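You operate a simulated robot arm through the tools that you are given. There is no shell and no other tool.

The job below is to be done with a simulated robot arm. You get a single attempt, and the scene is never put back.

## Task
Empty the drum into the drawer below and close it up again.
Fine: latch off first, white lever to TURN, crank till the load has dropped and the lid is up again, lever to HOLD, lid closed and latched; nothing is spilt.

Only the result counts: the job must be done as asked and must still hold three seconds after the hand-in. Knocking over, shifting, dropping, spilling or breaking anything else fails it. Lids that push on must go on centred and level and be pressed home; caps that screw on are set level and turned clockwise until they are tight.

## Robot
A 6-joint arm with a three-finger gripper, fixed in place. Base frame: the origin is at the foot of the arm, x ahead of it, y to its left, z up. Units: m, degrees, N and s.
Its first joint turns from -166.0 to 166.0 degrees. Payload 4.89 kg.
The TCP is the grasp point between the finger pads, 0.03 m short of the fingertips. In the tool frame z runs along the fingers and y along their closing line. The gripper opens to 0.164 m. The gripper's body begins 0.125 m behind the TCP.
Orientation is that of the tool frame in the base frame, as a unit quaternion [w, x, y, z]. With the fingers straight down and closing along the base's y, the tool's x points along the base's -x, its y along +y and its z along -z.

## Interface
- The arm moves only by the tool servo_tool. Its argument "motion" is a list of rows, each a list of 7 numbers: the shift along the tool's x, y, z in m, then the turn, a rotation vector about the tool's x, y, z in degrees, then the finger opening in m, from 0 to 0.164. In form: [[tx, ty, tz, ax, ay, az, grip], ...]. A call has 1 to 20 rows; each row shifts and turns the commanded pose from where the row before left it, along the tool's axes as they then stand. A row lasts 0.2 s, in which the tool goes at most 0.05 m and 8.6 degrees; a call with a longer step from one row to the next is refused whole, and so is a gripper value outside its range. A pose out of reach is approached as far as the arm can. The call stops where the force on the tool passes 50 N (or 10 N more than at its start, if that is more) or the arm is blocked; 0.2 s more then pass. Each finger travels about 0.108 m/s and halts on what it meets, pressing with about 24 N; the grip force reading is that of the motor and also rises with nothing between the fingers. The clock runs only during rows and for 0.2 s after the last one: add rows that do not move to give the fingers time. The reply holds the time, the measured pose of the TCP, the force on the tool along the base axes, the opening and the grip force, in the units named above and with some noise, with the torque about the TCP (base axes, N m) and any sound that the robot's microphone picked up.
- Cameras (640 x 400 px; columns grow to the right, rows downward): "scene" is fixed at [0.398, 0.6413, 1.6617]; the picture's right is [-1.00, 0.01, 0.00], its down [0.00, 0.32, -0.95] and it looks along [-0.01, -0.95, -0.32] (base axes); focal length 326 px, centre (320, 200). "wrist" rides on the gripper at [0.076, -0.002, -0.152] in the tool frame; the picture's right is [0.02, 1.00, 0.00], its down [-0.88, 0.02, -0.47] and it looks along [-0.47, 0.01, 0.88] (tool axes); focal length 247 px, centre (320, 200). There is no depth. A picture from a camera that has moved, and an enlarged one, comes with that camera's place and axes in the base frame and with its lens. The place of the scene camera against the robot may be out by one fixed shift of up to 0.012 m in any direction.
- grab_frame(camera): a new picture of that camera. No time passes.
- lift_body(by): slides the trunk up (or, below 0, down) by that many m; the arm rides with it, the base frame stays. It gives what a move gives, with no picture.
- inspect(camera, box): a new picture of the part [left, top, right, bottom] of that camera's present view, enlarged. No time passes.
- hand_in(): hands the job in; it is judged then, once.

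Places have to be worked out from the pictures, the camera data and where the tool is seen. Open the gripper and draw the arm clear of the work before you hand the job in, unless the task says otherwise.

The tools are called after "Emit:" as a command line: name --pt "numbers of a row" for each row, then --argument value for the rest, lists and objects as JSON in quotes. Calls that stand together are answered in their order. servo_tool: Moves the arm, as the interface text tells. Its arguments: {"type":"object","properties":{"motion":{"type":"array"}},"required":["motion"]} The other tools are called the same way: lift_body (by) slides the trunk up or down; grab_frame (camera) takes a picture; inspect (camera, box) takes an enlarged picture of a part of a camera's view; hand_in () hands the job in.

At the start:

```text
time_s: 0.0
position: [0.0784, -0.6067, 1.3656]
tool_rot: [0.0, 0.001, 1.0, 0.0]
ft_force: [1.4, 0.0, 0.2]
ft_torque: [0.02, 0.0, 0.05]
gripper_width: 0.1642
finger_force: 0.1
trunk travel left (down, up): [-0.2, 0.19]
```

scene: 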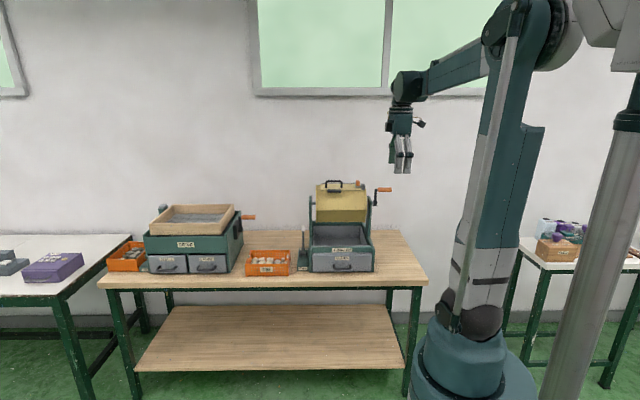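
wrist: 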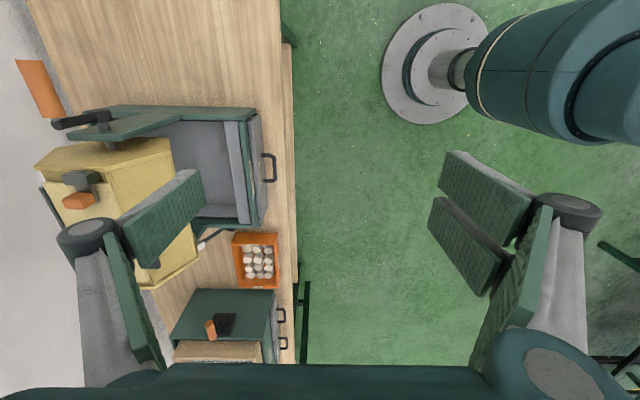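

I start by looking closely at the drum machine from the fixed camera and from the wrist camera.

Emit:
inspect --camera "scene" --box '[280, 160, 420, 290]'

Emit:
inspect --camera "wrist" --box '[0, 40, 300, 300]'

Emit:
inspect --camera "scene" --box '[90, 180, 310, 290]'

```text
3.08 times, centred on (350, 225) of scene
camera zoom: at [0.398, 0.6413, 1.6617], right [-1.0, 0.01, 0.0], down [0.0, 0.32, -0.95], along [-0.01, -0.95, -0.32], focal length 1002 px, centre (228, 123)
```

zoom: 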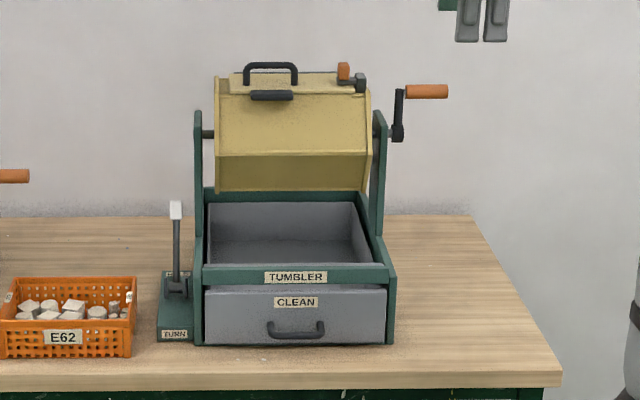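

```text
1.54 times, centred on (150, 170) of wrist
camera zoom: at [0.0021, -0.6061, 1.5182], right [-0.02, 1.0, 0.0], down [0.88, 0.02, 0.47], along [0.47, 0.01, -0.88], focal length 380 px, centre (582, 246)
```

zoom: 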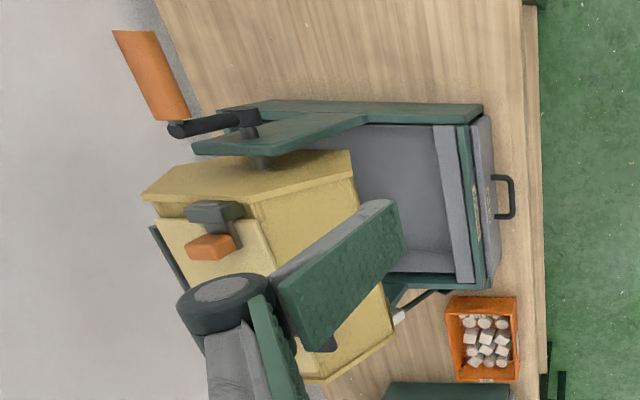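

```text
2.91 times, centred on (200, 235) of scene
camera zoom: at [0.398, 0.6413, 1.6617], right [-1.0, 0.01, 0.0], down [0.0, 0.32, -0.95], along [-0.01, -0.95, -0.32], focal length 947 px, centre (669, 98)
```

zoom: 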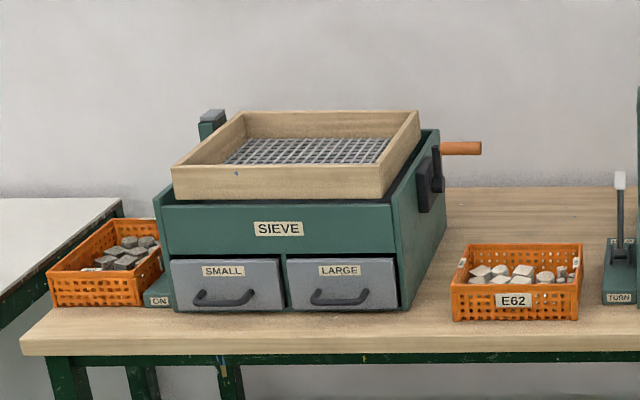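

The tumbler's drum axis seems to be near y≈-0.96, z≈1.1, running along x from about 0.09 to 0.35; the lever sits on the far side (larger x). I turn the tool so that the wrist camera looks towards the machine, staying where the air is free.

Emit:
servo_tool --pt "-0.04 0 0 0 0 0 0.164" --pt "-0.04 0 0 0 0 0 0.164" --pt "-0.04 0 0 0 0 0 0.164" --pt "-0.03 0 0 0 0 0 0.164" --pt "0 0 0 0 0 8.2 0.164" --pt "0 0 0 0 0 8.2 0.164" --pt "0 0 0 0 0 8.2 0.164" --pt "0 0 0 0 0 8.2 0.164" --pt "0 0 0 0 0 8.2 0.164" --pt "0 0 0 0 0 8.2 0.164" --pt "0 0 0 0 0 8.2 0.164" --pt "0 0 0 0 0 8.2 0.164" --pt "0 0 0 0 0 8.2 0.164" --pt "0 0 0 0 0 8.2 0.164" --pt "0 0 0 0 0 8.0 0.164" --pt "0 0 0 0 0 0 0.164"

Emit:
grab_frame --camera "wrist"

Emit:
grab_frame --camera "scene"

```text
time_s: 3.4
position: [0.2287, -0.6053, 1.3647]
tool_rot: [0.0, 0.707, 0.707, 0.0]
ft_force: [0.1, 0.1, 0.0]
ft_torque: [0.01, -0.02, -0.02]
gripper_width: 0.1639
finger_force: 0.1
trunk travel left (down, up): [-0.2, 0.19]
```

```text
taken
camera wrist: at [0.2273, -0.5283, 1.5182], right [1.0, 0.02, 0.0], down [0.02, -0.88, 0.47], along [0.01, -0.47, -0.88], focal length 247 px, centre (320, 200)
```

wrist: 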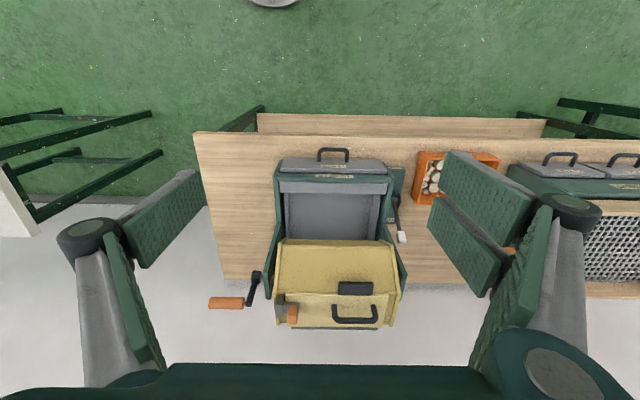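

```text
taken
```

scene: 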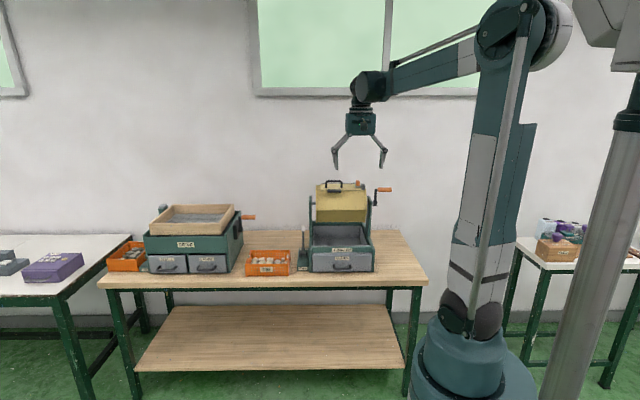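

The camera now faces the machine. I enlarge the drum and the lever.

Emit:
inspect --camera "wrist" --box '[200, 130, 440, 340]'

Emit:
inspect --camera "wrist" --box '[250, 230, 410, 340]'

Emit:
inspect --camera "scene" --box '[310, 170, 400, 235]'

```text
1.90 times, centred on (320, 235) of wrist
camera zoom: at [0.2273, -0.5283, 1.5182], right [1.0, 0.02, 0.0], down [0.02, -0.88, 0.47], along [0.01, -0.47, -0.88], focal length 470 px, centre (320, 133)
```

zoom: 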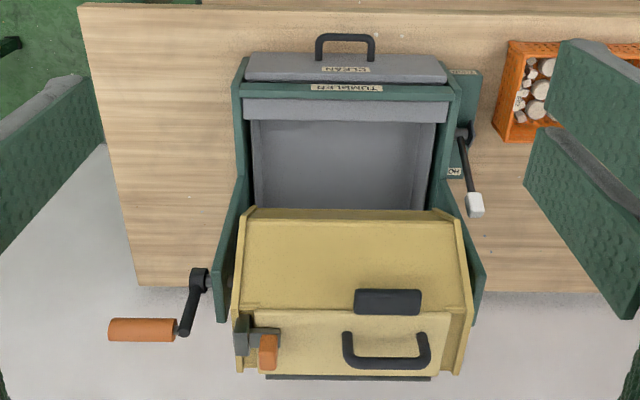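

```text
3.64 times, centred on (330, 285) of wrist
camera zoom: at [0.2273, -0.5283, 1.5182], right [1.0, 0.02, 0.0], down [0.02, -0.88, 0.47], along [0.01, -0.47, -0.88], focal length 898 px, centre (284, -109)
```

zoom: 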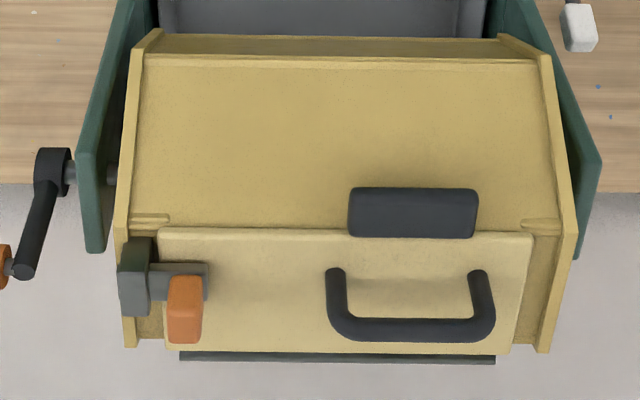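

```text
6.15 times, centred on (355, 202) of scene
camera zoom: at [0.398, 0.6413, 1.6617], right [-1.0, 0.01, 0.0], down [0.0, 0.32, -0.95], along [-0.01, -0.95, -0.32], focal length 2003 px, centre (105, 185)
```

zoom: 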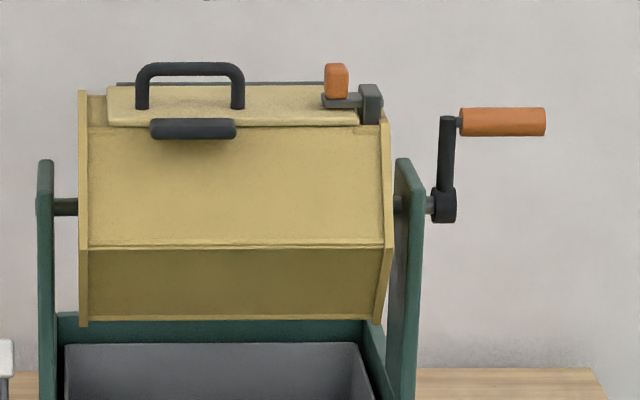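

The latch is a grey arm with an orange knob, pivoted on a block at the small-x end of the lid. I move nearer, at the same height, to see its pivot from above.

Emit:
servo_tool --pt "-0.04 -0.018 0 0 0 0 0.164" --pt "-0.04 -0.018 0 0 0 0 0.164" --pt "-0.04 -0.018 0 0 0 0 0.164" --pt "-0.04 -0.018 0 0 0 0 0.164" --pt "-0.04 -0.018 0 0 0 0 0.164" --pt "0 0 0 0 0 0 0.164"

Emit:
grab_frame --camera "wrist"

Emit:
inspect --camera "wrist" --box '[230, 180, 470, 330]'

```text
time_s: 4.8
position: [0.1385, -0.8073, 1.3627]
tool_rot: [0.001, 0.707, 0.707, -0.001]
ft_force: [-0.3, -1.6, -1.1]
ft_torque: [0.22, -0.01, 0.02]
gripper_width: 0.1641
finger_force: 0.0
trunk travel left (down, up): [-0.2, 0.19]
```

```text
taken
camera wrist: at [0.1357, -0.7292, 1.5158], right [1.0, 0.02, 0.0], down [0.02, -0.88, 0.47], along [0.01, -0.47, -0.88], focal length 247 px, centre (320, 200)
```

wrist: 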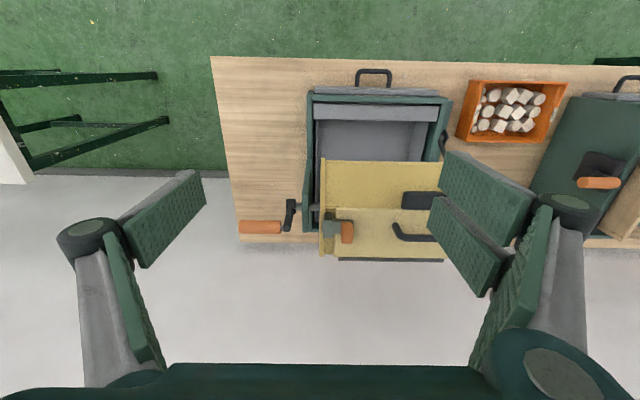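

```text
2.67 times, centred on (350, 255) of wrist
camera zoom: at [0.1357, -0.7292, 1.5158], right [1.0, 0.02, 0.0], down [0.02, -0.88, 0.47], along [0.01, -0.47, -0.88], focal length 659 px, centre (240, 53)
```

zoom: 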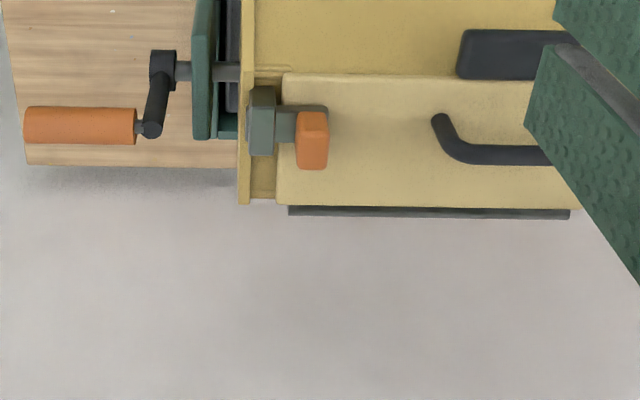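

Triangulating the two wrist views puts the orange latch knob near (0.182, -0.952, 1.187), the lid handle bar near (0.305, -0.96, 1.205), the crank hub near (0.08, -0.98, 1.07) with its grip straight up at z≈1.154, and the lever's white tip near (0.467, -0.95, 0.94). I come closer to look at the latch.

Emit:
servo_tool --pt "-0.011 0.007 0.038 0 0 0 0.164" --pt "-0.011 0.007 0.038 0 0 0 0.164" --pt "-0.011 0.007 0.037 0 0 0 0.164" --pt "0 0 0 0 0 0 0.164"

Emit:
grab_frame --camera "wrist"

Emit:
inspect --camera "wrist" --box '[220, 180, 420, 305]'

```text
time_s: 5.8
position: [0.1598, -0.8374, 1.2519]
tool_rot: [0.0, 0.707, 0.707, 0.0]
ft_force: [0.9, -0.7, 0.2]
ft_torque: [0.17, 0.03, 0.02]
gripper_width: 0.1641
finger_force: 0.1
trunk travel left (down, up): [-0.2, 0.19]
```

```text
taken
camera wrist: at [0.159, -0.7601, 1.4051], right [1.0, 0.02, 0.0], down [0.02, -0.88, 0.47], along [0.01, -0.47, -0.88], focal length 247 px, centre (320, 200)
```

wrist: 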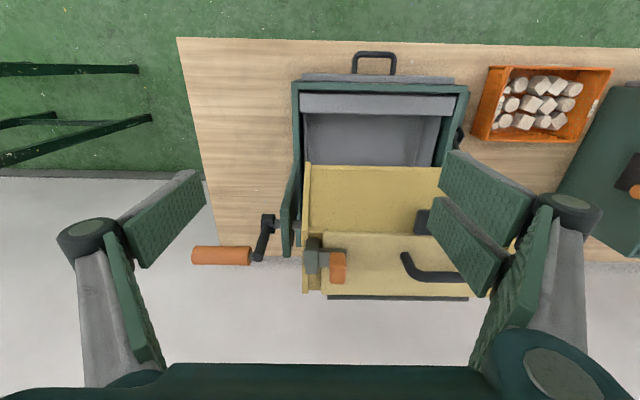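

```text
3.20 times, centred on (320, 242) of wrist
camera zoom: at [0.159, -0.7601, 1.4051], right [1.0, 0.02, 0.0], down [0.02, -0.88, 0.47], along [0.01, -0.47, -0.88], focal length 790 px, centre (320, 64)
```

zoom: 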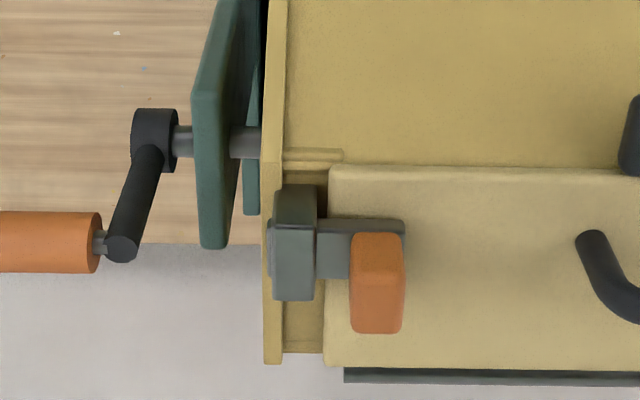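

The bar runs through a grey-green block with the orange knob on its free end; I can't tell yet whether it slides or swings. I pitch the tool so the wrist camera looks at it horizontally from the front.

Emit:
servo_tool --pt "0 0 0 0 -8.5 0 0.164" --pt "0 0 0 0 -8.5 0 0.164" --pt "0 0 0 0 -8.5 0 0.164" --pt "0 0 0 0 -8.5 0 0.164" --pt "0 0 0 0 -8.5 0 0.164" --pt "0 0 0 0 -8.5 0 0.164" --pt "0 0 0 0 0 0 0.164"

Emit:
grab_frame --camera "wrist"

Emit:
inspect --camera "wrist" --box '[240, 150, 440, 275]'

```text
time_s: 7.4
position: [0.1604, -0.8368, 1.2524]
tool_rot: [0.305, 0.638, 0.638, -0.304]
ft_force: [0.2, -0.4, 1.3]
ft_torque: [0.01, -0.02, 0.0]
gripper_width: 0.1637
finger_force: 0.1
trunk travel left (down, up): [-0.2, 0.19]
```

```text
taken
camera wrist: at [0.1578, -0.6706, 1.2896], right [1.0, 0.01, -0.02], down [0.02, -0.19, 0.98], along [0.01, -0.98, -0.19], focal length 247 px, centre (320, 200)
```

wrist: 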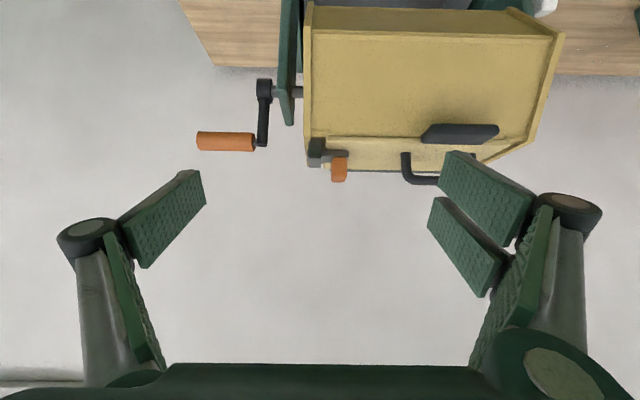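

```text
3.20 times, centred on (340, 212) of wrist
camera zoom: at [0.1578, -0.6706, 1.2896], right [1.0, 0.01, -0.02], down [0.02, -0.19, 0.98], along [0.01, -0.98, -0.19], focal length 790 px, centre (256, 160)
```

zoom: 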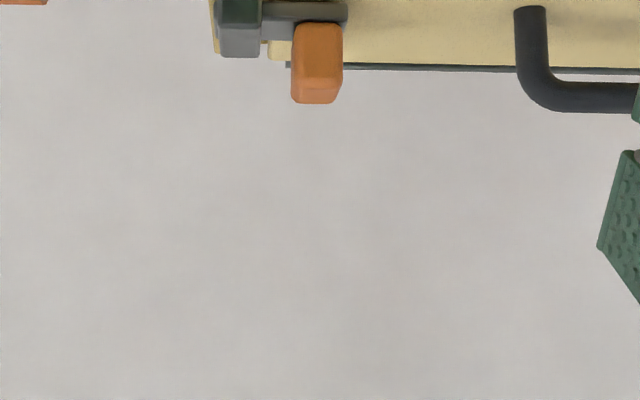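

The view is upside down (image down is up in the base). I enlarge the latch region.

Emit:
inspect --camera "wrist" --box '[290, 125, 390, 190]'

Emit:
inspect --camera "wrist" --box '[180, 0, 580, 200]'

```text
6.15 times, centred on (340, 158) of wrist
camera zoom: at [0.1578, -0.6706, 1.2896], right [1.0, 0.01, -0.02], down [0.02, -0.19, 0.98], along [0.01, -0.98, -0.19], focal length 1520 px, centre (197, 462)
```

zoom: 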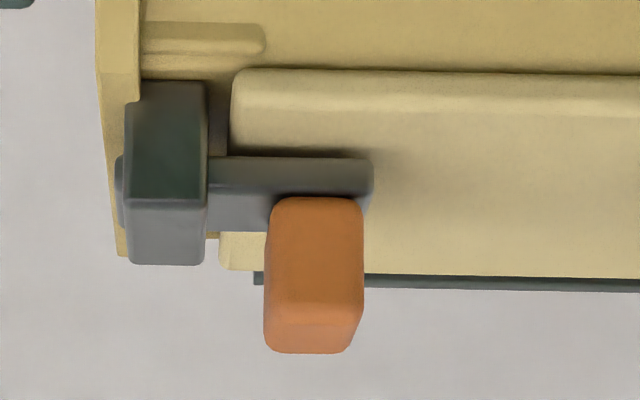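

```text
1.60 times, centred on (380, 100) of wrist
camera zoom: at [0.1578, -0.6706, 1.2896], right [1.0, 0.01, -0.02], down [0.02, -0.19, 0.98], along [0.01, -0.98, -0.19], focal length 395 px, centre (224, 360)
```

zoom: 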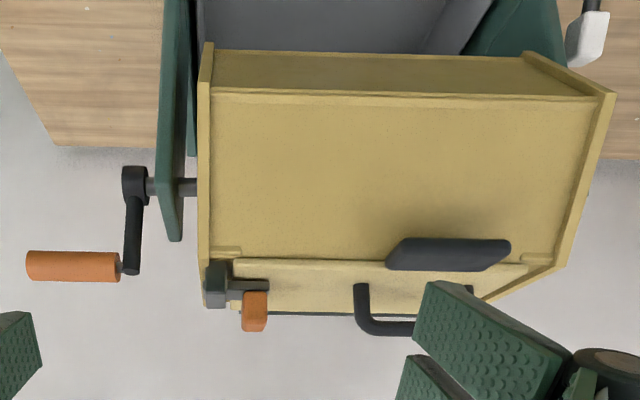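

The latch is a bar (about 22 mm wide, 7 mm thick) through a block, with the knob standing up on its end. To get the profile of drum, lid hinge and latch, I move to the crank side and turn the camera to look along +x.

Emit:
servo_tool --pt "-0.0122 -0.042 0.0055 0 0 0 0.164" --pt "-0.0122 -0.042 0.0055 0 0 0 0.164" --pt "-0.0122 -0.042 0.0055 0 0 0 0.164" --pt "-0.0122 -0.042 0.0055 0 0 0 0.164" --pt "-0.0122 -0.042 0.0055 0 0 0 0.164" --pt "0 0 0 -6.356 0 -5.145 0.164" --pt "0 0 0 -6.356 0 -5.145 0.164" --pt "0 0 0 -6.356 0 -5.145 0.164" --pt "0 0 0 -6.356 0 -5.145 0.164" --pt "0 0 0 -6.356 0 -5.145 0.164" --pt "0 0 0 -6.356 0 -5.145 0.164" --pt "0 0 0 -6.356 0 -5.145 0.164" --pt "0 0 0 -6.356 0 -5.145 0.164" --pt "0 0 0 -6.356 0 -5.145 0.164" --pt "0 0 0 -6.356 0 -5.145 0.164" --pt "0 0 0 -6.356 0 -5.145 0.164" --pt "0 0 0 0 0 0 0.164"

Emit:
grab_frame --camera "wrist"

Emit:
grab_frame --camera "scene"

```text
time_s: 11.0
position: [-0.0505, -0.8987, 1.2826]
tool_rot: [0.431, 0.001, 0.902, 0.0]
ft_force: [-1.1, 0.3, -0.4]
ft_torque: [0.07, -0.09, 0.11]
gripper_width: 0.164
finger_force: 0.0
trunk travel left (down, up): [-0.2, 0.19]
```

```text
taken
camera wrist: at [-0.2168, -0.8993, 1.3187], right [-0.01, 1.0, -0.02], down [0.19, 0.02, 0.98], along [0.98, 0.01, -0.19], focal length 247 px, centre (320, 200)
```

wrist: 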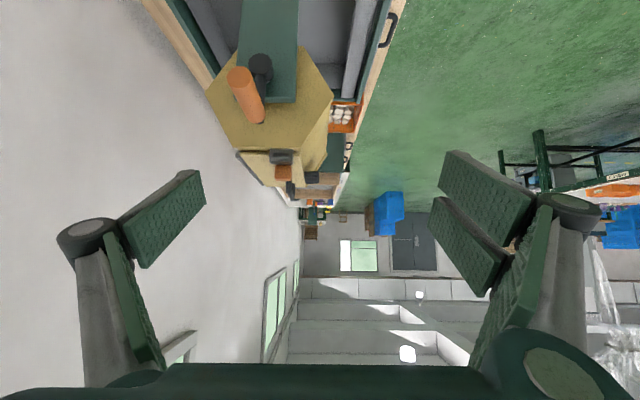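

```text
taken
```

scene: 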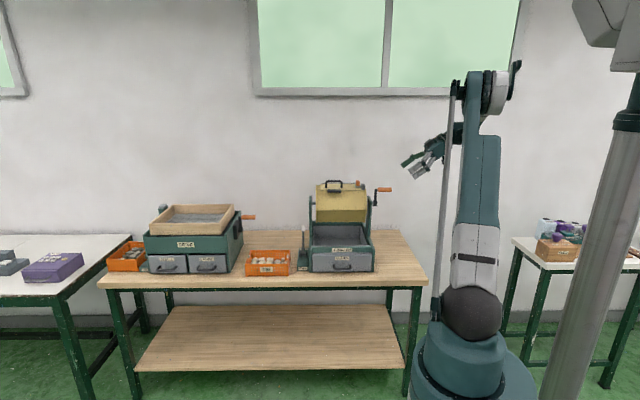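

Emit:
inspect --camera "wrist" --box '[190, 30, 390, 230]'

Emit:
inspect --camera "wrist" --box '[220, 120, 340, 200]'

```text
2.00 times, centred on (290, 130) of wrist
camera zoom: at [-0.2168, -0.8993, 1.3187], right [-0.01, 1.0, -0.02], down [0.19, 0.02, 0.98], along [0.98, 0.01, -0.19], focal length 494 px, centre (380, 340)
```

zoom: 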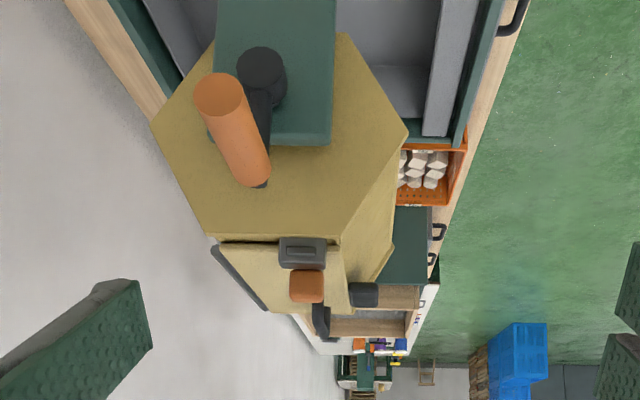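

```text
5.00 times, centred on (280, 160) of wrist
camera zoom: at [-0.2168, -0.8993, 1.3187], right [-0.01, 1.0, -0.02], down [0.19, 0.02, 0.98], along [0.98, 0.01, -0.19], focal length 1235 px, centre (520, 400)
```

zoom: 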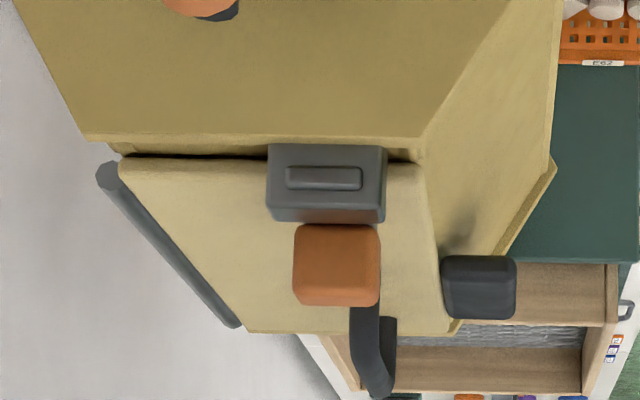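

The outer face of the block shows the bar's end poking through a slot, so this looks like a sliding bolt; the lid hinge rod is along the back edge. Knob centre is refined to about (0.182, -0.957, 1.195). I straighten the tool and move above the knob with the fingers closing along y.

Emit:
servo_tool --pt "0 0 0 0 8.5 0 0.1" --pt "0 0 0 0 8.5 0 0.1" --pt "0 0 0 0 8.5 0 0.1" --pt "0 0 0 0 8.5 0 0.08" --pt "0 0 0 0 8.5 0 0.06" --pt "0 0 0 0 8.5 0 0.06" --pt "-0.04 -0.01 -0.003 0 0 0 0.06" --pt "-0.04 -0.01 -0.003 0 0 0 0.06" --pt "-0.04 -0.01 -0.003 0 0 0 0.06" --pt "-0.04 -0.01 -0.003 0 0 0 0.06" --pt "-0.04 -0.01 -0.003 0 0 0 0.06" --pt "-0.032 -0.008 -0.003 0 0 0 0.06" --pt "0 0 0 0 0 0 0.06"

Emit:
grab_frame --camera "wrist"

Emit:
inspect --camera "scene" --box '[310, 150, 410, 220]'

```text
time_s: 13.8
position: [0.1831, -0.9578, 1.299]
tool_rot: [0.0, 0.0, 1.0, 0.0]
ft_force: [-0.3, -0.1, 0.2]
ft_torque: [0.01, 0.09, 0.05]
gripper_width: 0.0599
finger_force: 0.1
trunk travel left (down, up): [-0.2, 0.19]
```

```text
taken
camera wrist: at [0.1068, -0.9578, 1.4517], right [-0.02, 1.0, 0.0], down [0.88, 0.02, 0.47], along [0.47, 0.01, -0.88], focal length 247 px, centre (320, 200)
```

wrist: 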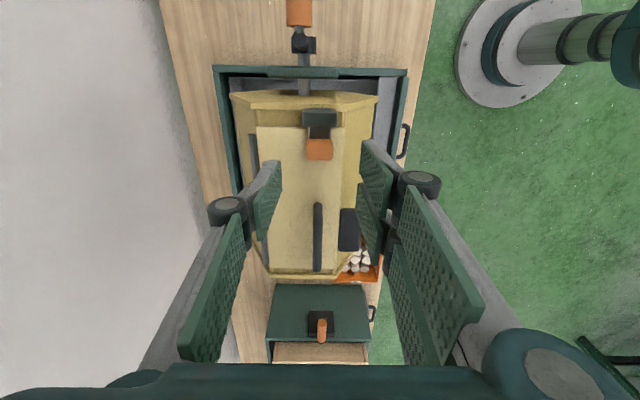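

```text
5.71 times, centred on (360, 185) of scene
camera zoom: at [0.398, 0.6413, 1.6617], right [-1.0, 0.01, 0.0], down [0.0, 0.32, -0.95], along [-0.01, -0.95, -0.32], focal length 1860 px, centre (91, 286)
```

zoom: 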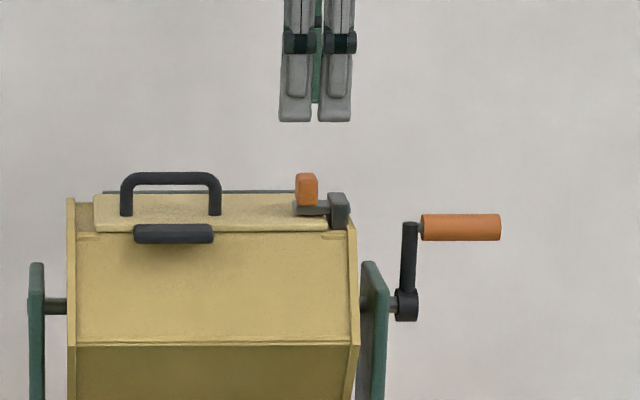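

The tool stands over the knob. The two finger columns in the scene view look oddly wide, so I inspect the gripper closely in both cameras before descending.

Emit:
inspect --camera "scene" --box '[340, 110, 390, 200]'

Emit:
inspect --camera "wrist" --box '[200, 90, 440, 300]'

```text
4.44 times, centred on (365, 155) of scene
camera zoom: at [0.398, 0.6413, 1.6617], right [-1.0, 0.01, 0.0], down [0.0, 0.32, -0.95], along [-0.01, -0.95, -0.32], focal length 1447 px, centre (120, 400)
```

zoom: 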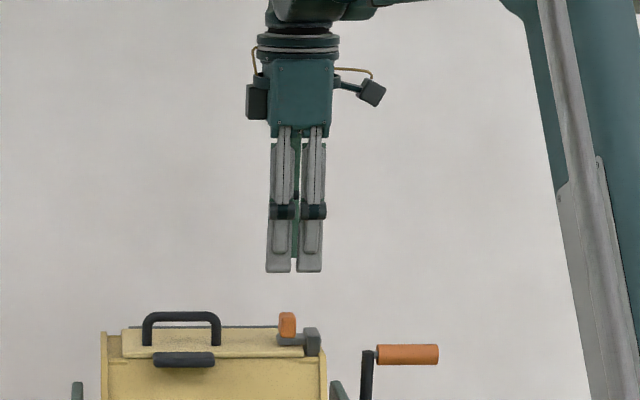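

```text
1.90 times, centred on (320, 195) of wrist
camera zoom: at [0.1068, -0.9578, 1.4517], right [-0.02, 1.0, 0.0], down [0.88, 0.02, 0.47], along [0.47, 0.01, -0.88], focal length 470 px, centre (320, 210)
```

zoom: 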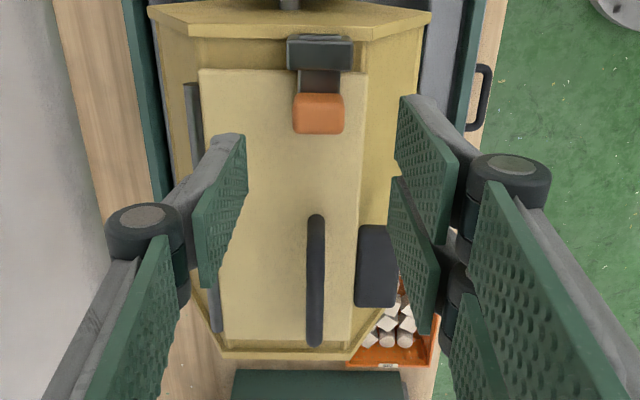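

The gripper has a pair of finger segments on the +y side (about 62 mm wide together) and one on the -y side; block top is near z 1.189 and the knob spans about 1.183–1.208. I lower so the fingertips stop at about z 1.192 and then close on the knob.

Emit:
servo_tool --pt "0 0 0.04 0 0 0 0.06" --pt "0 0 0.02 0 0 0 0.06" --pt "0 0 0.015 0 0 0 0.06" --pt "0 0 0 0 0 0 0.06"

Emit:
inspect --camera "wrist" --box '[220, 90, 420, 215]'

Emit:
inspect --camera "scene" --box '[330, 160, 390, 200]'

```text
time_s: 14.8
position: [0.1824, -0.9575, 1.2251]
tool_rot: [0.0, 0.002, 1.0, 0.0]
ft_force: [0.6, -0.6, 0.3]
ft_torque: [0.02, 0.01, 0.02]
gripper_width: 0.0601
finger_force: 0.1
trunk travel left (down, up): [-0.2, 0.19]
```

```text
3.20 times, centred on (320, 152) of wrist
camera zoom: at [0.105, -0.958, 1.3775], right [-0.02, 1.0, 0.0], down [0.88, 0.02, 0.47], along [0.47, 0.01, -0.88], focal length 790 px, centre (320, 352)
```

zoom: 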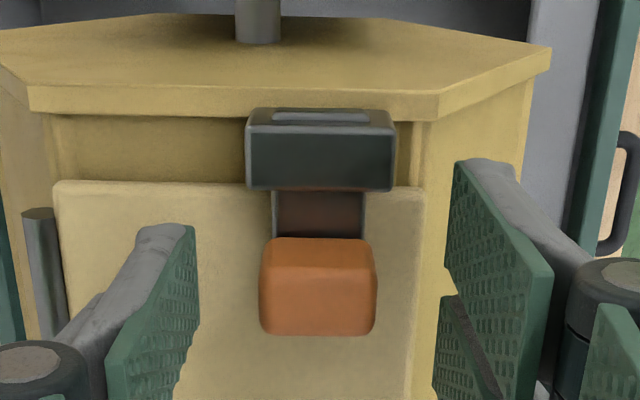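

```text
10.00 times, centred on (360, 180) of scene
camera zoom: at [0.398, 0.6413, 1.6617], right [-1.0, 0.01, 0.0], down [0.0, 0.32, -0.95], along [-0.01, -0.95, -0.32], focal length 3255 px, centre (-80, 400)
```

zoom: 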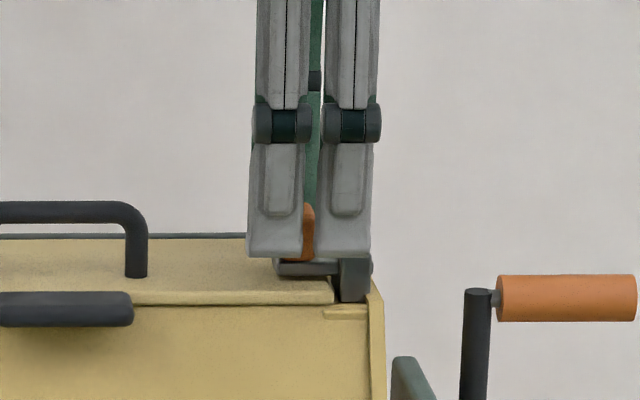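

The knob sits between the fingers. I close gently on it.

Emit:
servo_tool --pt "0 0 0 0 0 0 0.03" --pt "0 0 0 0 0 0 0.01" --pt "0 0 0 0 0 0 0.01" --pt "0 0 0 0 0 0 0.01"

Emit:
inspect --camera "wrist" --box '[220, 90, 420, 215]'

Emit:
inspect --camera "scene" --box '[330, 160, 390, 200]'

```text
time_s: 15.8
position: [0.1817, -0.9576, 1.2256]
tool_rot: [0.001, 0.001, 1.0, 0.001]
ft_force: [0.3, -4.8, 0.1]
ft_torque: [-0.42, -0.07, -0.02]
gripper_width: 0.0273
finger_force: 45.2
trunk travel left (down, up): [-0.2, 0.19]
```

```text
3.20 times, centred on (320, 152) of wrist
camera zoom: at [0.105, -0.9581, 1.3775], right [-0.02, 1.0, 0.0], down [0.88, 0.02, 0.47], along [0.47, 0.01, -0.88], focal length 790 px, centre (320, 352)
```

zoom: 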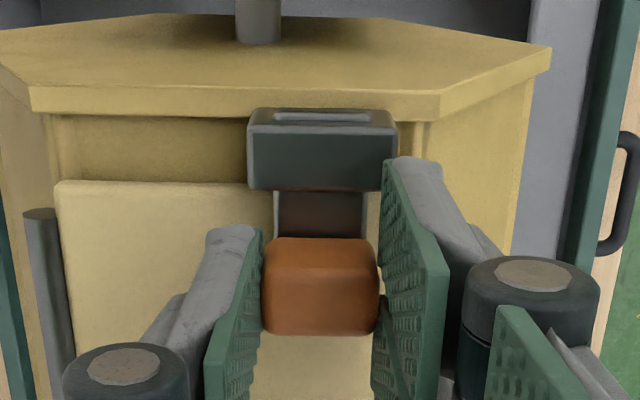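

```text
10.00 times, centred on (360, 180) of scene
camera zoom: at [0.398, 0.6413, 1.6617], right [-1.0, 0.01, 0.0], down [0.0, 0.32, -0.95], along [-0.01, -0.95, -0.32], focal length 3255 px, centre (-80, 400)
```

zoom: 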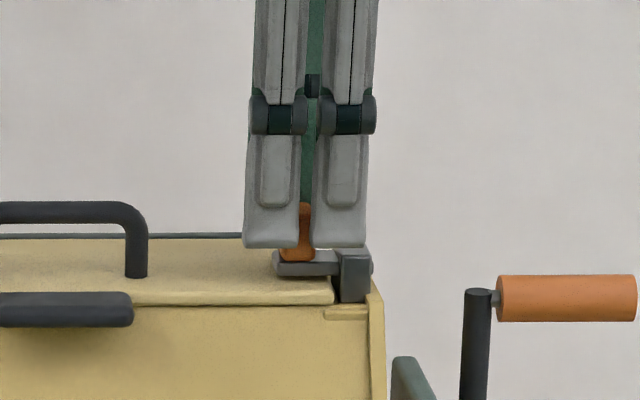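

The grip is on the knob (27 mm wide). I test whether it slides: 4 mm towards -x, watching the force.

Emit:
servo_tool --pt "0.002 0 0 0 0 0 0.01" --pt "0.002 0 0 0 0 0 0.01" --pt "0 0 0 0 0 0 0.01"

Emit:
inspect --camera "wrist" --box '[220, 90, 420, 215]'

```text
time_s: 16.6
position: [0.1797, -0.9572, 1.2242]
tool_rot: [0.002, 0.0, 1.0, 0.001]
ft_force: [31.8, -1.7, -0.2]
ft_torque: [-0.09, -0.89, -0.02]
gripper_width: 0.0279
finger_force: 45.2
trunk travel left (down, up): [-0.2, 0.19]
```

```text
3.20 times, centred on (320, 152) of wrist
camera zoom: at [0.1042, -0.9579, 1.3774], right [-0.02, 1.0, 0.0], down [0.88, 0.02, 0.47], along [0.47, 0.01, -0.88], focal length 790 px, centre (320, 352)
```

zoom: 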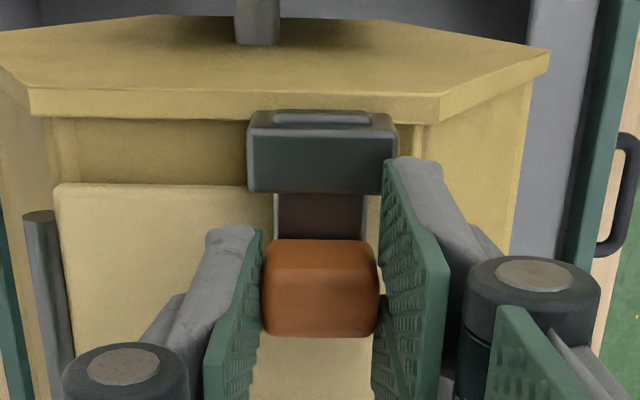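

Sliding is stiff (32 N, no visible bolt motion). I undo that and test lifting the knob by 3 mm instead.

Emit:
servo_tool --pt "-0.002 0 0 0 0 0 0.01" --pt "-0.002 0 0 0 0 0 0.01" --pt "0 0 -0.0015 0 0 0 0.01" --pt "0 0 -0.0015 0 0 0 0.01" --pt "0 0 0 0 0 0 0.01"

Emit:
inspect --camera "wrist" --box '[220, 90, 420, 215]'

```text
time_s: 17.8
position: [0.1816, -0.9571, 1.2278]
tool_rot: [0.0, 0.002, 1.0, 0.001]
ft_force: [-1.4, 4.0, -29.1]
ft_torque: [0.18, 0.24, -0.05]
gripper_width: 0.0278
finger_force: 44.5
trunk travel left (down, up): [-0.2, 0.19]
```

```text
3.20 times, centred on (320, 152) of wrist
camera zoom: at [0.1049, -0.9585, 1.3795], right [-0.02, 1.0, 0.0], down [0.88, 0.02, 0.47], along [0.47, 0.01, -0.88], focal length 790 px, centre (320, 352)
```

zoom: 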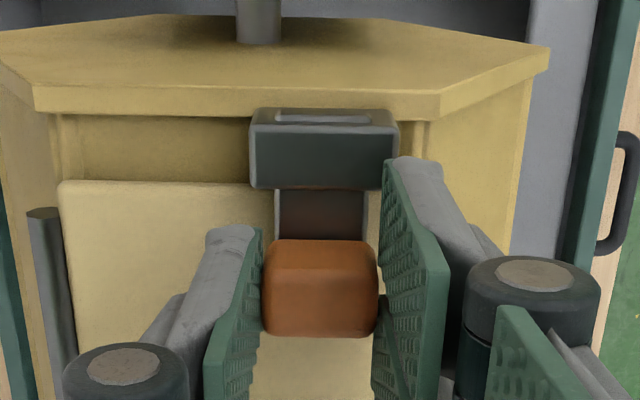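

Lifting is stiff as well (29 N). I undo and test a swing: 3 mm towards +y.

Emit:
servo_tool --pt "0 0 0.0015 0 0 0 0.01" --pt "0 0 0.0015 0 0 0 0.01" --pt "0 0.0015 0 0 0 0 0.01" --pt "0 0.0015 0 0 0 0 0.01" --pt "0 0 0 0 0 0 0.01"

Emit:
inspect --camera "wrist" --box '[220, 90, 420, 215]'

```text
time_s: 19.0
position: [0.1818, -0.9551, 1.2255]
tool_rot: [0.002, 0.0, 1.0, 0.002]
ft_force: [-0.1, -26.4, 7.1]
ft_torque: [-1.35, -0.29, 0.02]
gripper_width: 0.0277
finger_force: 45.0
trunk travel left (down, up): [-0.2, 0.19]
```

```text
3.20 times, centred on (320, 152) of wrist
camera zoom: at [0.1049, -0.9555, 1.3781], right [-0.02, 1.0, 0.0], down [0.88, 0.02, 0.47], along [0.47, 0.01, -0.88], focal length 790 px, centre (320, 352)
```

zoom: 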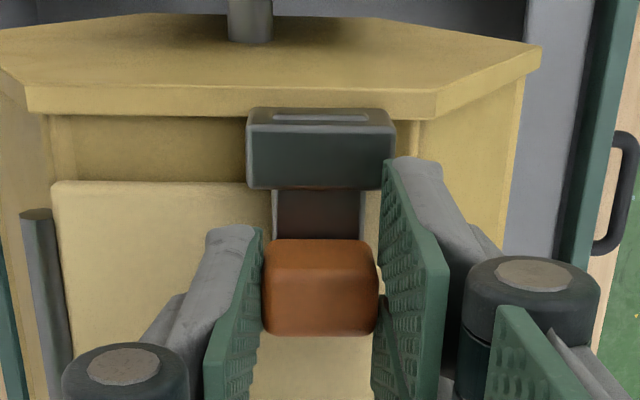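

All three directions are stiff and the picture shows the bar's tip sticking through the block like a bolt in a keeper, so the bolt may ride on the lid and withdraw towards +x. I return to neutral and test 4 mm towards +x.

Emit:
servo_tool --pt "0 -0.0015 0 0 0 0 0.01" --pt "0 -0.0015 0 0 0 0 0.01" --pt "-0.002 0 0 0 0 0 0.01" --pt "-0.002 0 0 0 0 0 0.01" --pt "0 0 0 0 0 0 0.01"

Emit:
inspect --camera "wrist" --box '[220, 90, 420, 215]'

```text
time_s: 20.2
position: [0.1864, -0.9556, 1.2272]
tool_rot: [0.002, 0.0, 1.0, 0.0]
ft_force: [-0.7, 12.7, -1.3]
ft_torque: [0.63, 0.26, -0.06]
gripper_width: 0.0274
finger_force: 44.4
trunk travel left (down, up): [-0.2, 0.19]
```

```text
3.20 times, centred on (320, 152) of wrist
camera zoom: at [0.1093, -0.9562, 1.3793], right [-0.02, 1.0, 0.0], down [0.88, 0.02, 0.47], along [0.47, 0.01, -0.88], focal length 790 px, centre (320, 352)
```

zoom: 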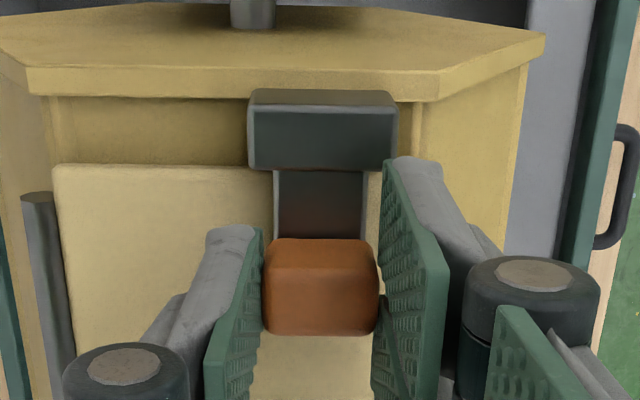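

It slides freely towards +x: the bolt rides on the lid and its tip is leaving the keeper. I keep sliding +x in small steps until it clears or stops.

Emit:
servo_tool --pt "-0.004 0 0 0 0 0 0.01" --pt "-0.004 0 0 0 0 0 0.01" --pt "-0.004 0 0 0 0 0 0.01" --pt "-0.004 0 0 0 0 0 0.01" --pt "0 0 0 0 0 0 0.01"

Emit:
inspect --camera "wrist" --box '[220, 65, 420, 190]'

```text
time_s: 21.4
position: [0.2014, -0.9569, 1.2265]
tool_rot: [0.001, 0.001, 1.0, 0.0]
ft_force: [0.1, 3.2, -0.9]
ft_torque: [0.18, 0.01, -0.03]
gripper_width: 0.0273
finger_force: 45.2
trunk travel left (down, up): [-0.2, 0.19]
```

```text
3.20 times, centred on (320, 128) of wrist
camera zoom: at [0.1252, -0.9571, 1.3789], right [-0.02, 1.0, 0.0], down [0.88, 0.02, 0.47], along [0.47, 0.01, -0.88], focal length 790 px, centre (320, 432)
```

zoom: 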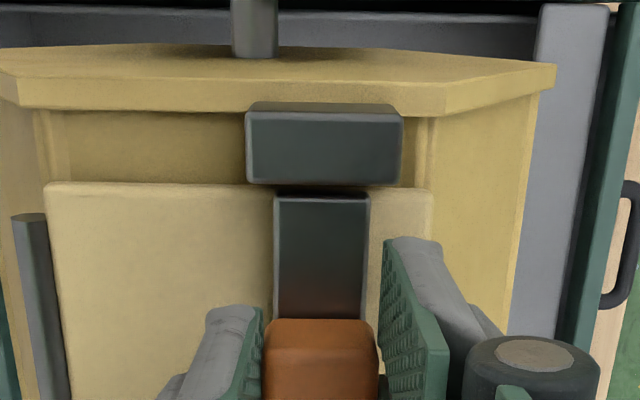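

The bolt's tip is now out of the keeper. I slide a few millimetres further for margin, watching for the end stop.

Emit:
servo_tool --pt "-0.003 0 0 0 0 0 0.01" --pt "-0.003 0 0 0 0 0 0.01" --pt "0 0 0 0 0 0 0.01"

Emit:
inspect --camera "wrist" --box '[220, 65, 420, 190]'

```text
time_s: 22.2
position: [0.2068, -0.9566, 1.2273]
tool_rot: [0.0, 0.001, 1.0, 0.001]
ft_force: [-5.6, 1.0, -4.2]
ft_torque: [0.32, 0.22, -0.1]
gripper_width: 0.0277
finger_force: 44.8
trunk travel left (down, up): [-0.2, 0.19]
```

```text
3.20 times, centred on (320, 128) of wrist
camera zoom: at [0.1303, -0.9573, 1.3792], right [-0.02, 1.0, 0.0], down [0.88, 0.02, 0.47], along [0.47, 0.01, -0.88], focal length 790 px, centre (320, 432)
```

zoom: 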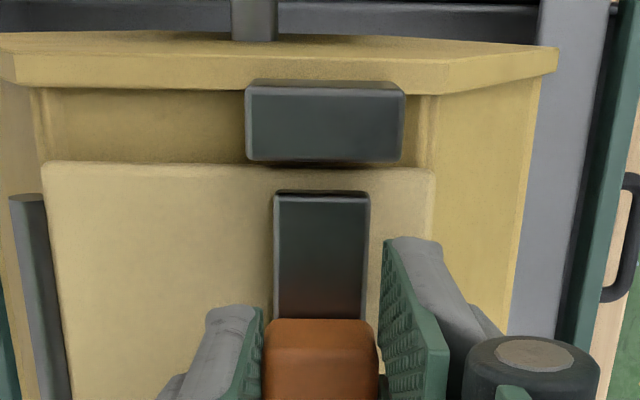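

The bolt reached its end stop at about 25 mm travel; the latch is off. I let go, rise, back off towards the robot and turn the camera to view the lever.

Emit:
servo_tool --pt "0.001 0 0 0 0 0 0.03" --pt "0 0 0 0 0 0 0.07" --pt "0 0 0 0 0 0 0.07" --pt "0 0 -0.04 0 0 0 0.07" --pt "0 0 -0.04 0 0 0 0.07" --pt "-0.032 0.034 0 0 0 0 0.07" --pt "-0.032 0.034 0 0 0 0 0.07" --pt "-0.032 0.034 0 0 0 0 0.07" --pt "-0.032 0.034 0 0 0 0 0.07" --pt "-0.032 0.034 0 0 0 0 0.07" --pt "-0.032 0.034 0 0 0 0 0.07" --pt "-0.032 0.034 0 0 0 0 0.07" --pt "0 0 0 0 0 0 0.07"

Emit:
servo_tool --pt "0 0 0 0 0 8.2 0.07" --pt "0 0 0 0 0 8.2 0.07" --pt "0 0 0 0 0 8.2 0.07" --pt "0 0 0 0 0 8.2 0.07" --pt "0 0 0 0 0 8.2 0.07" --pt "0 0 0 0 0 8.2 0.07" --pt "0 0 0 0 0 8.2 0.07" --pt "0 0 0 0 0 8.2 0.07" --pt "0 0 0 0 0 8.2 0.07" --pt "0 0 0 0 0 8.2 0.07" --pt "0 0 0 0 0 8.0 0.07" --pt "0 0 0 0 0 0 0.07"

Emit:
grab_frame --camera "wrist"

Emit:
grab_frame --camera "scene"

```text
time_s: 25.0
position: [0.4324, -0.7173, 1.3083]
tool_rot: [0.0, 0.0, 1.0, 0.0]
ft_force: [0.6, 1.6, 0.0]
ft_torque: [-0.16, 0.09, 0.02]
gripper_width: 0.07
finger_force: 0.0
trunk travel left (down, up): [-0.2, 0.19]
```

```text
time_s: 27.6
position: [0.4319, -0.7198, 1.3063]
tool_rot: [0.0, 0.708, 0.706, 0.001]
ft_force: [-0.7, -0.3, 0.4]
ft_torque: [0.0, 0.01, -0.01]
gripper_width: 0.0699
finger_force: 0.0
trunk travel left (down, up): [-0.2, 0.19]
```

```text
taken
camera wrist: at [0.4293, -0.6414, 1.4591], right [1.0, 0.02, 0.0], down [0.02, -0.88, 0.47], along [0.01, -0.47, -0.88], focal length 247 px, centre (320, 200)
```

wrist: 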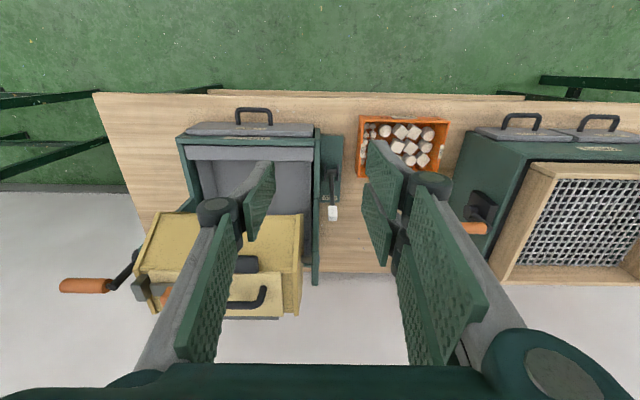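

```text
taken
```

scene: 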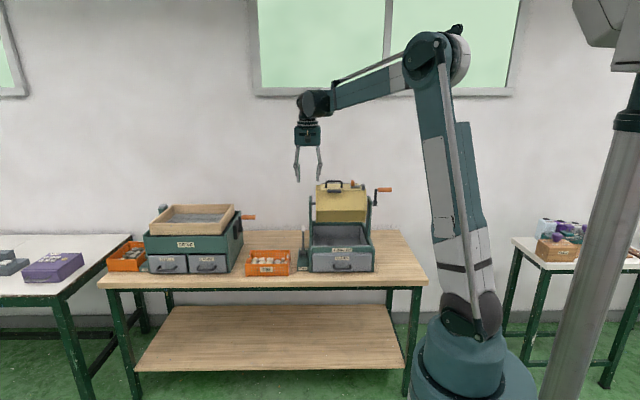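

Emit:
inspect --camera "wrist" --box '[280, 110, 400, 240]'

Emit:
inspect --camera "scene" --box '[280, 215, 340, 285]'

Emit:
inspect --camera "wrist" --box '[120, 90, 340, 320]'

```text
3.08 times, centred on (340, 175) of wrist
camera zoom: at [0.4293, -0.6414, 1.4591], right [1.0, 0.02, 0.0], down [0.02, -0.88, 0.47], along [0.01, -0.47, -0.88], focal length 760 px, centre (258, 277)
```

zoom: 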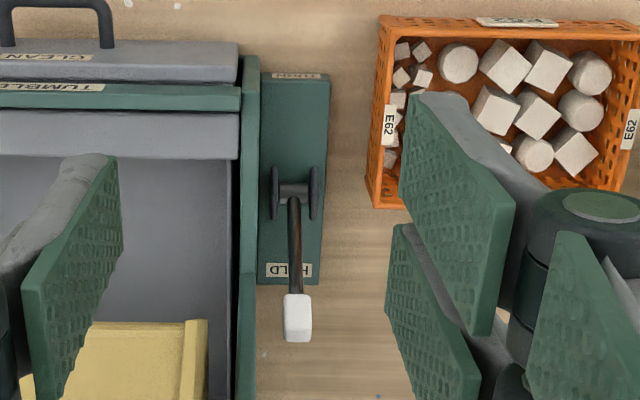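

```text
5.71 times, centred on (310, 250) of scene
camera zoom: at [0.398, 0.6413, 1.6617], right [-1.0, 0.01, 0.0], down [0.0, 0.32, -0.95], along [-0.01, -0.95, -0.32], focal length 1860 px, centre (377, -86)
```

zoom: 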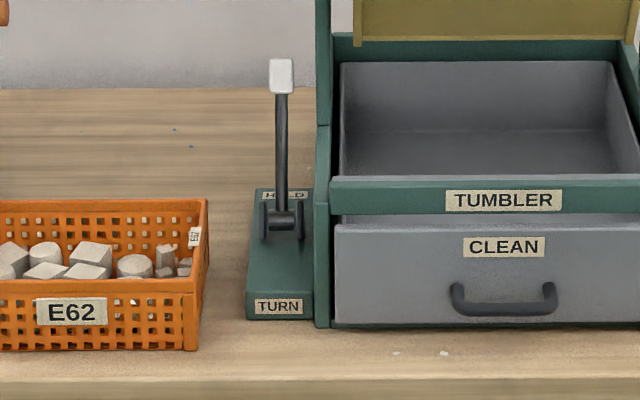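

```text
1.74 times, centred on (230, 205) of wrist
camera zoom: at [0.4293, -0.6414, 1.4591], right [1.0, 0.02, 0.0], down [0.02, -0.88, 0.47], along [0.01, -0.47, -0.88], focal length 430 px, centre (476, 191)
```

zoom: 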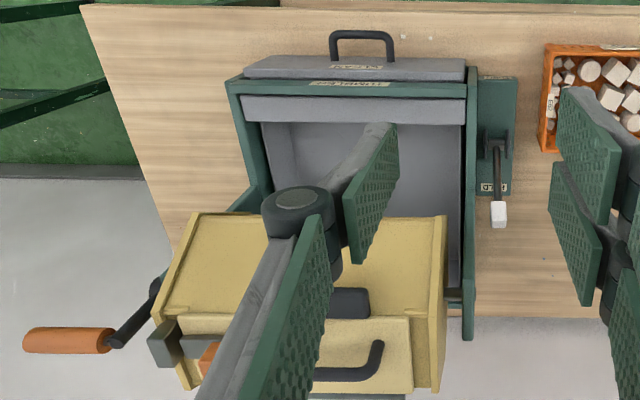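

The lever leans back towards HOLD: pivot about (0.464, -0.878, 0.856), white tip about (0.464, -0.94, 0.962); TURN is the front side (+y). I turn the tool a further 90° so the camera is on the free +x side and the fingers close along y, then go above the lever.

Emit:
servo_tool --pt "0 0 0 0 0 8.2 0.07" --pt "0 0 0 0 0 8.2 0.07" --pt "0 0 0 0 0 8.2 0.07" --pt "0 0 0 0 0 8.2 0.07" --pt "0 0 0 0 0 8.2 0.07" --pt "0 0 0 0 0 8.2 0.07" --pt "0 0 0 0 0 8.2 0.07" --pt "0 0 0 0 0 8.2 0.07" --pt "0 0 0 0 0 8.2 0.07" --pt "0 0 0 0 0 8.2 0.07" --pt "0 0 0 0 0 8.0 0.07" --pt "0 0 0 0 0 0 0.07"

Emit:
grab_frame --camera "wrist"

Emit:
grab_frame --camera "scene"

```text
time_s: 30.2
position: [0.4306, -0.7192, 1.3062]
tool_rot: [-0.001, 1.0, -0.001, 0.0]
ft_force: [1.0, 0.1, -0.3]
ft_torque: [0.02, 0.02, 0.01]
gripper_width: 0.0701
finger_force: 0.0
trunk travel left (down, up): [-0.2, 0.19]
```

```text
taken
camera wrist: at [0.507, -0.7163, 1.4593], right [0.02, -1.0, 0.0], down [-0.88, -0.02, 0.47], along [-0.47, -0.01, -0.88], focal length 247 px, centre (320, 200)
```

wrist: 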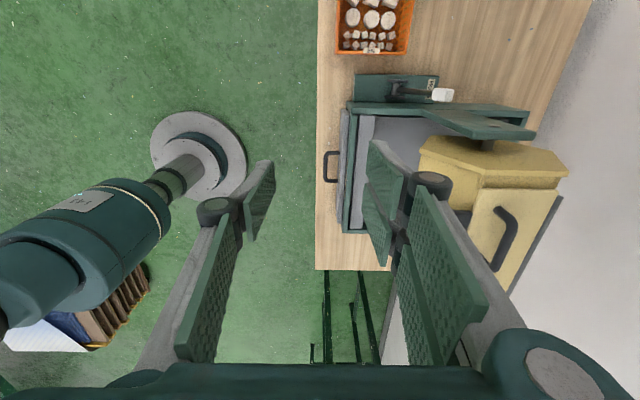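

```text
taken
```

scene: 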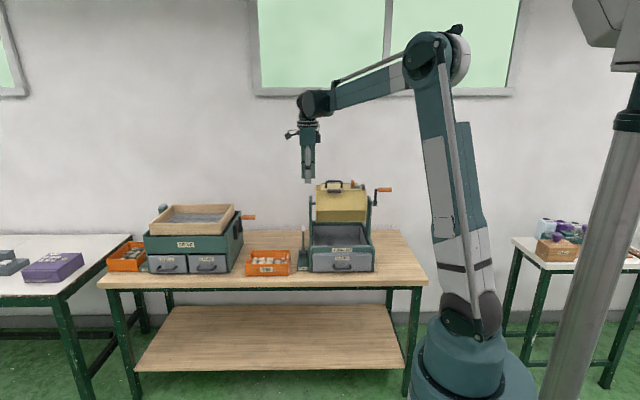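

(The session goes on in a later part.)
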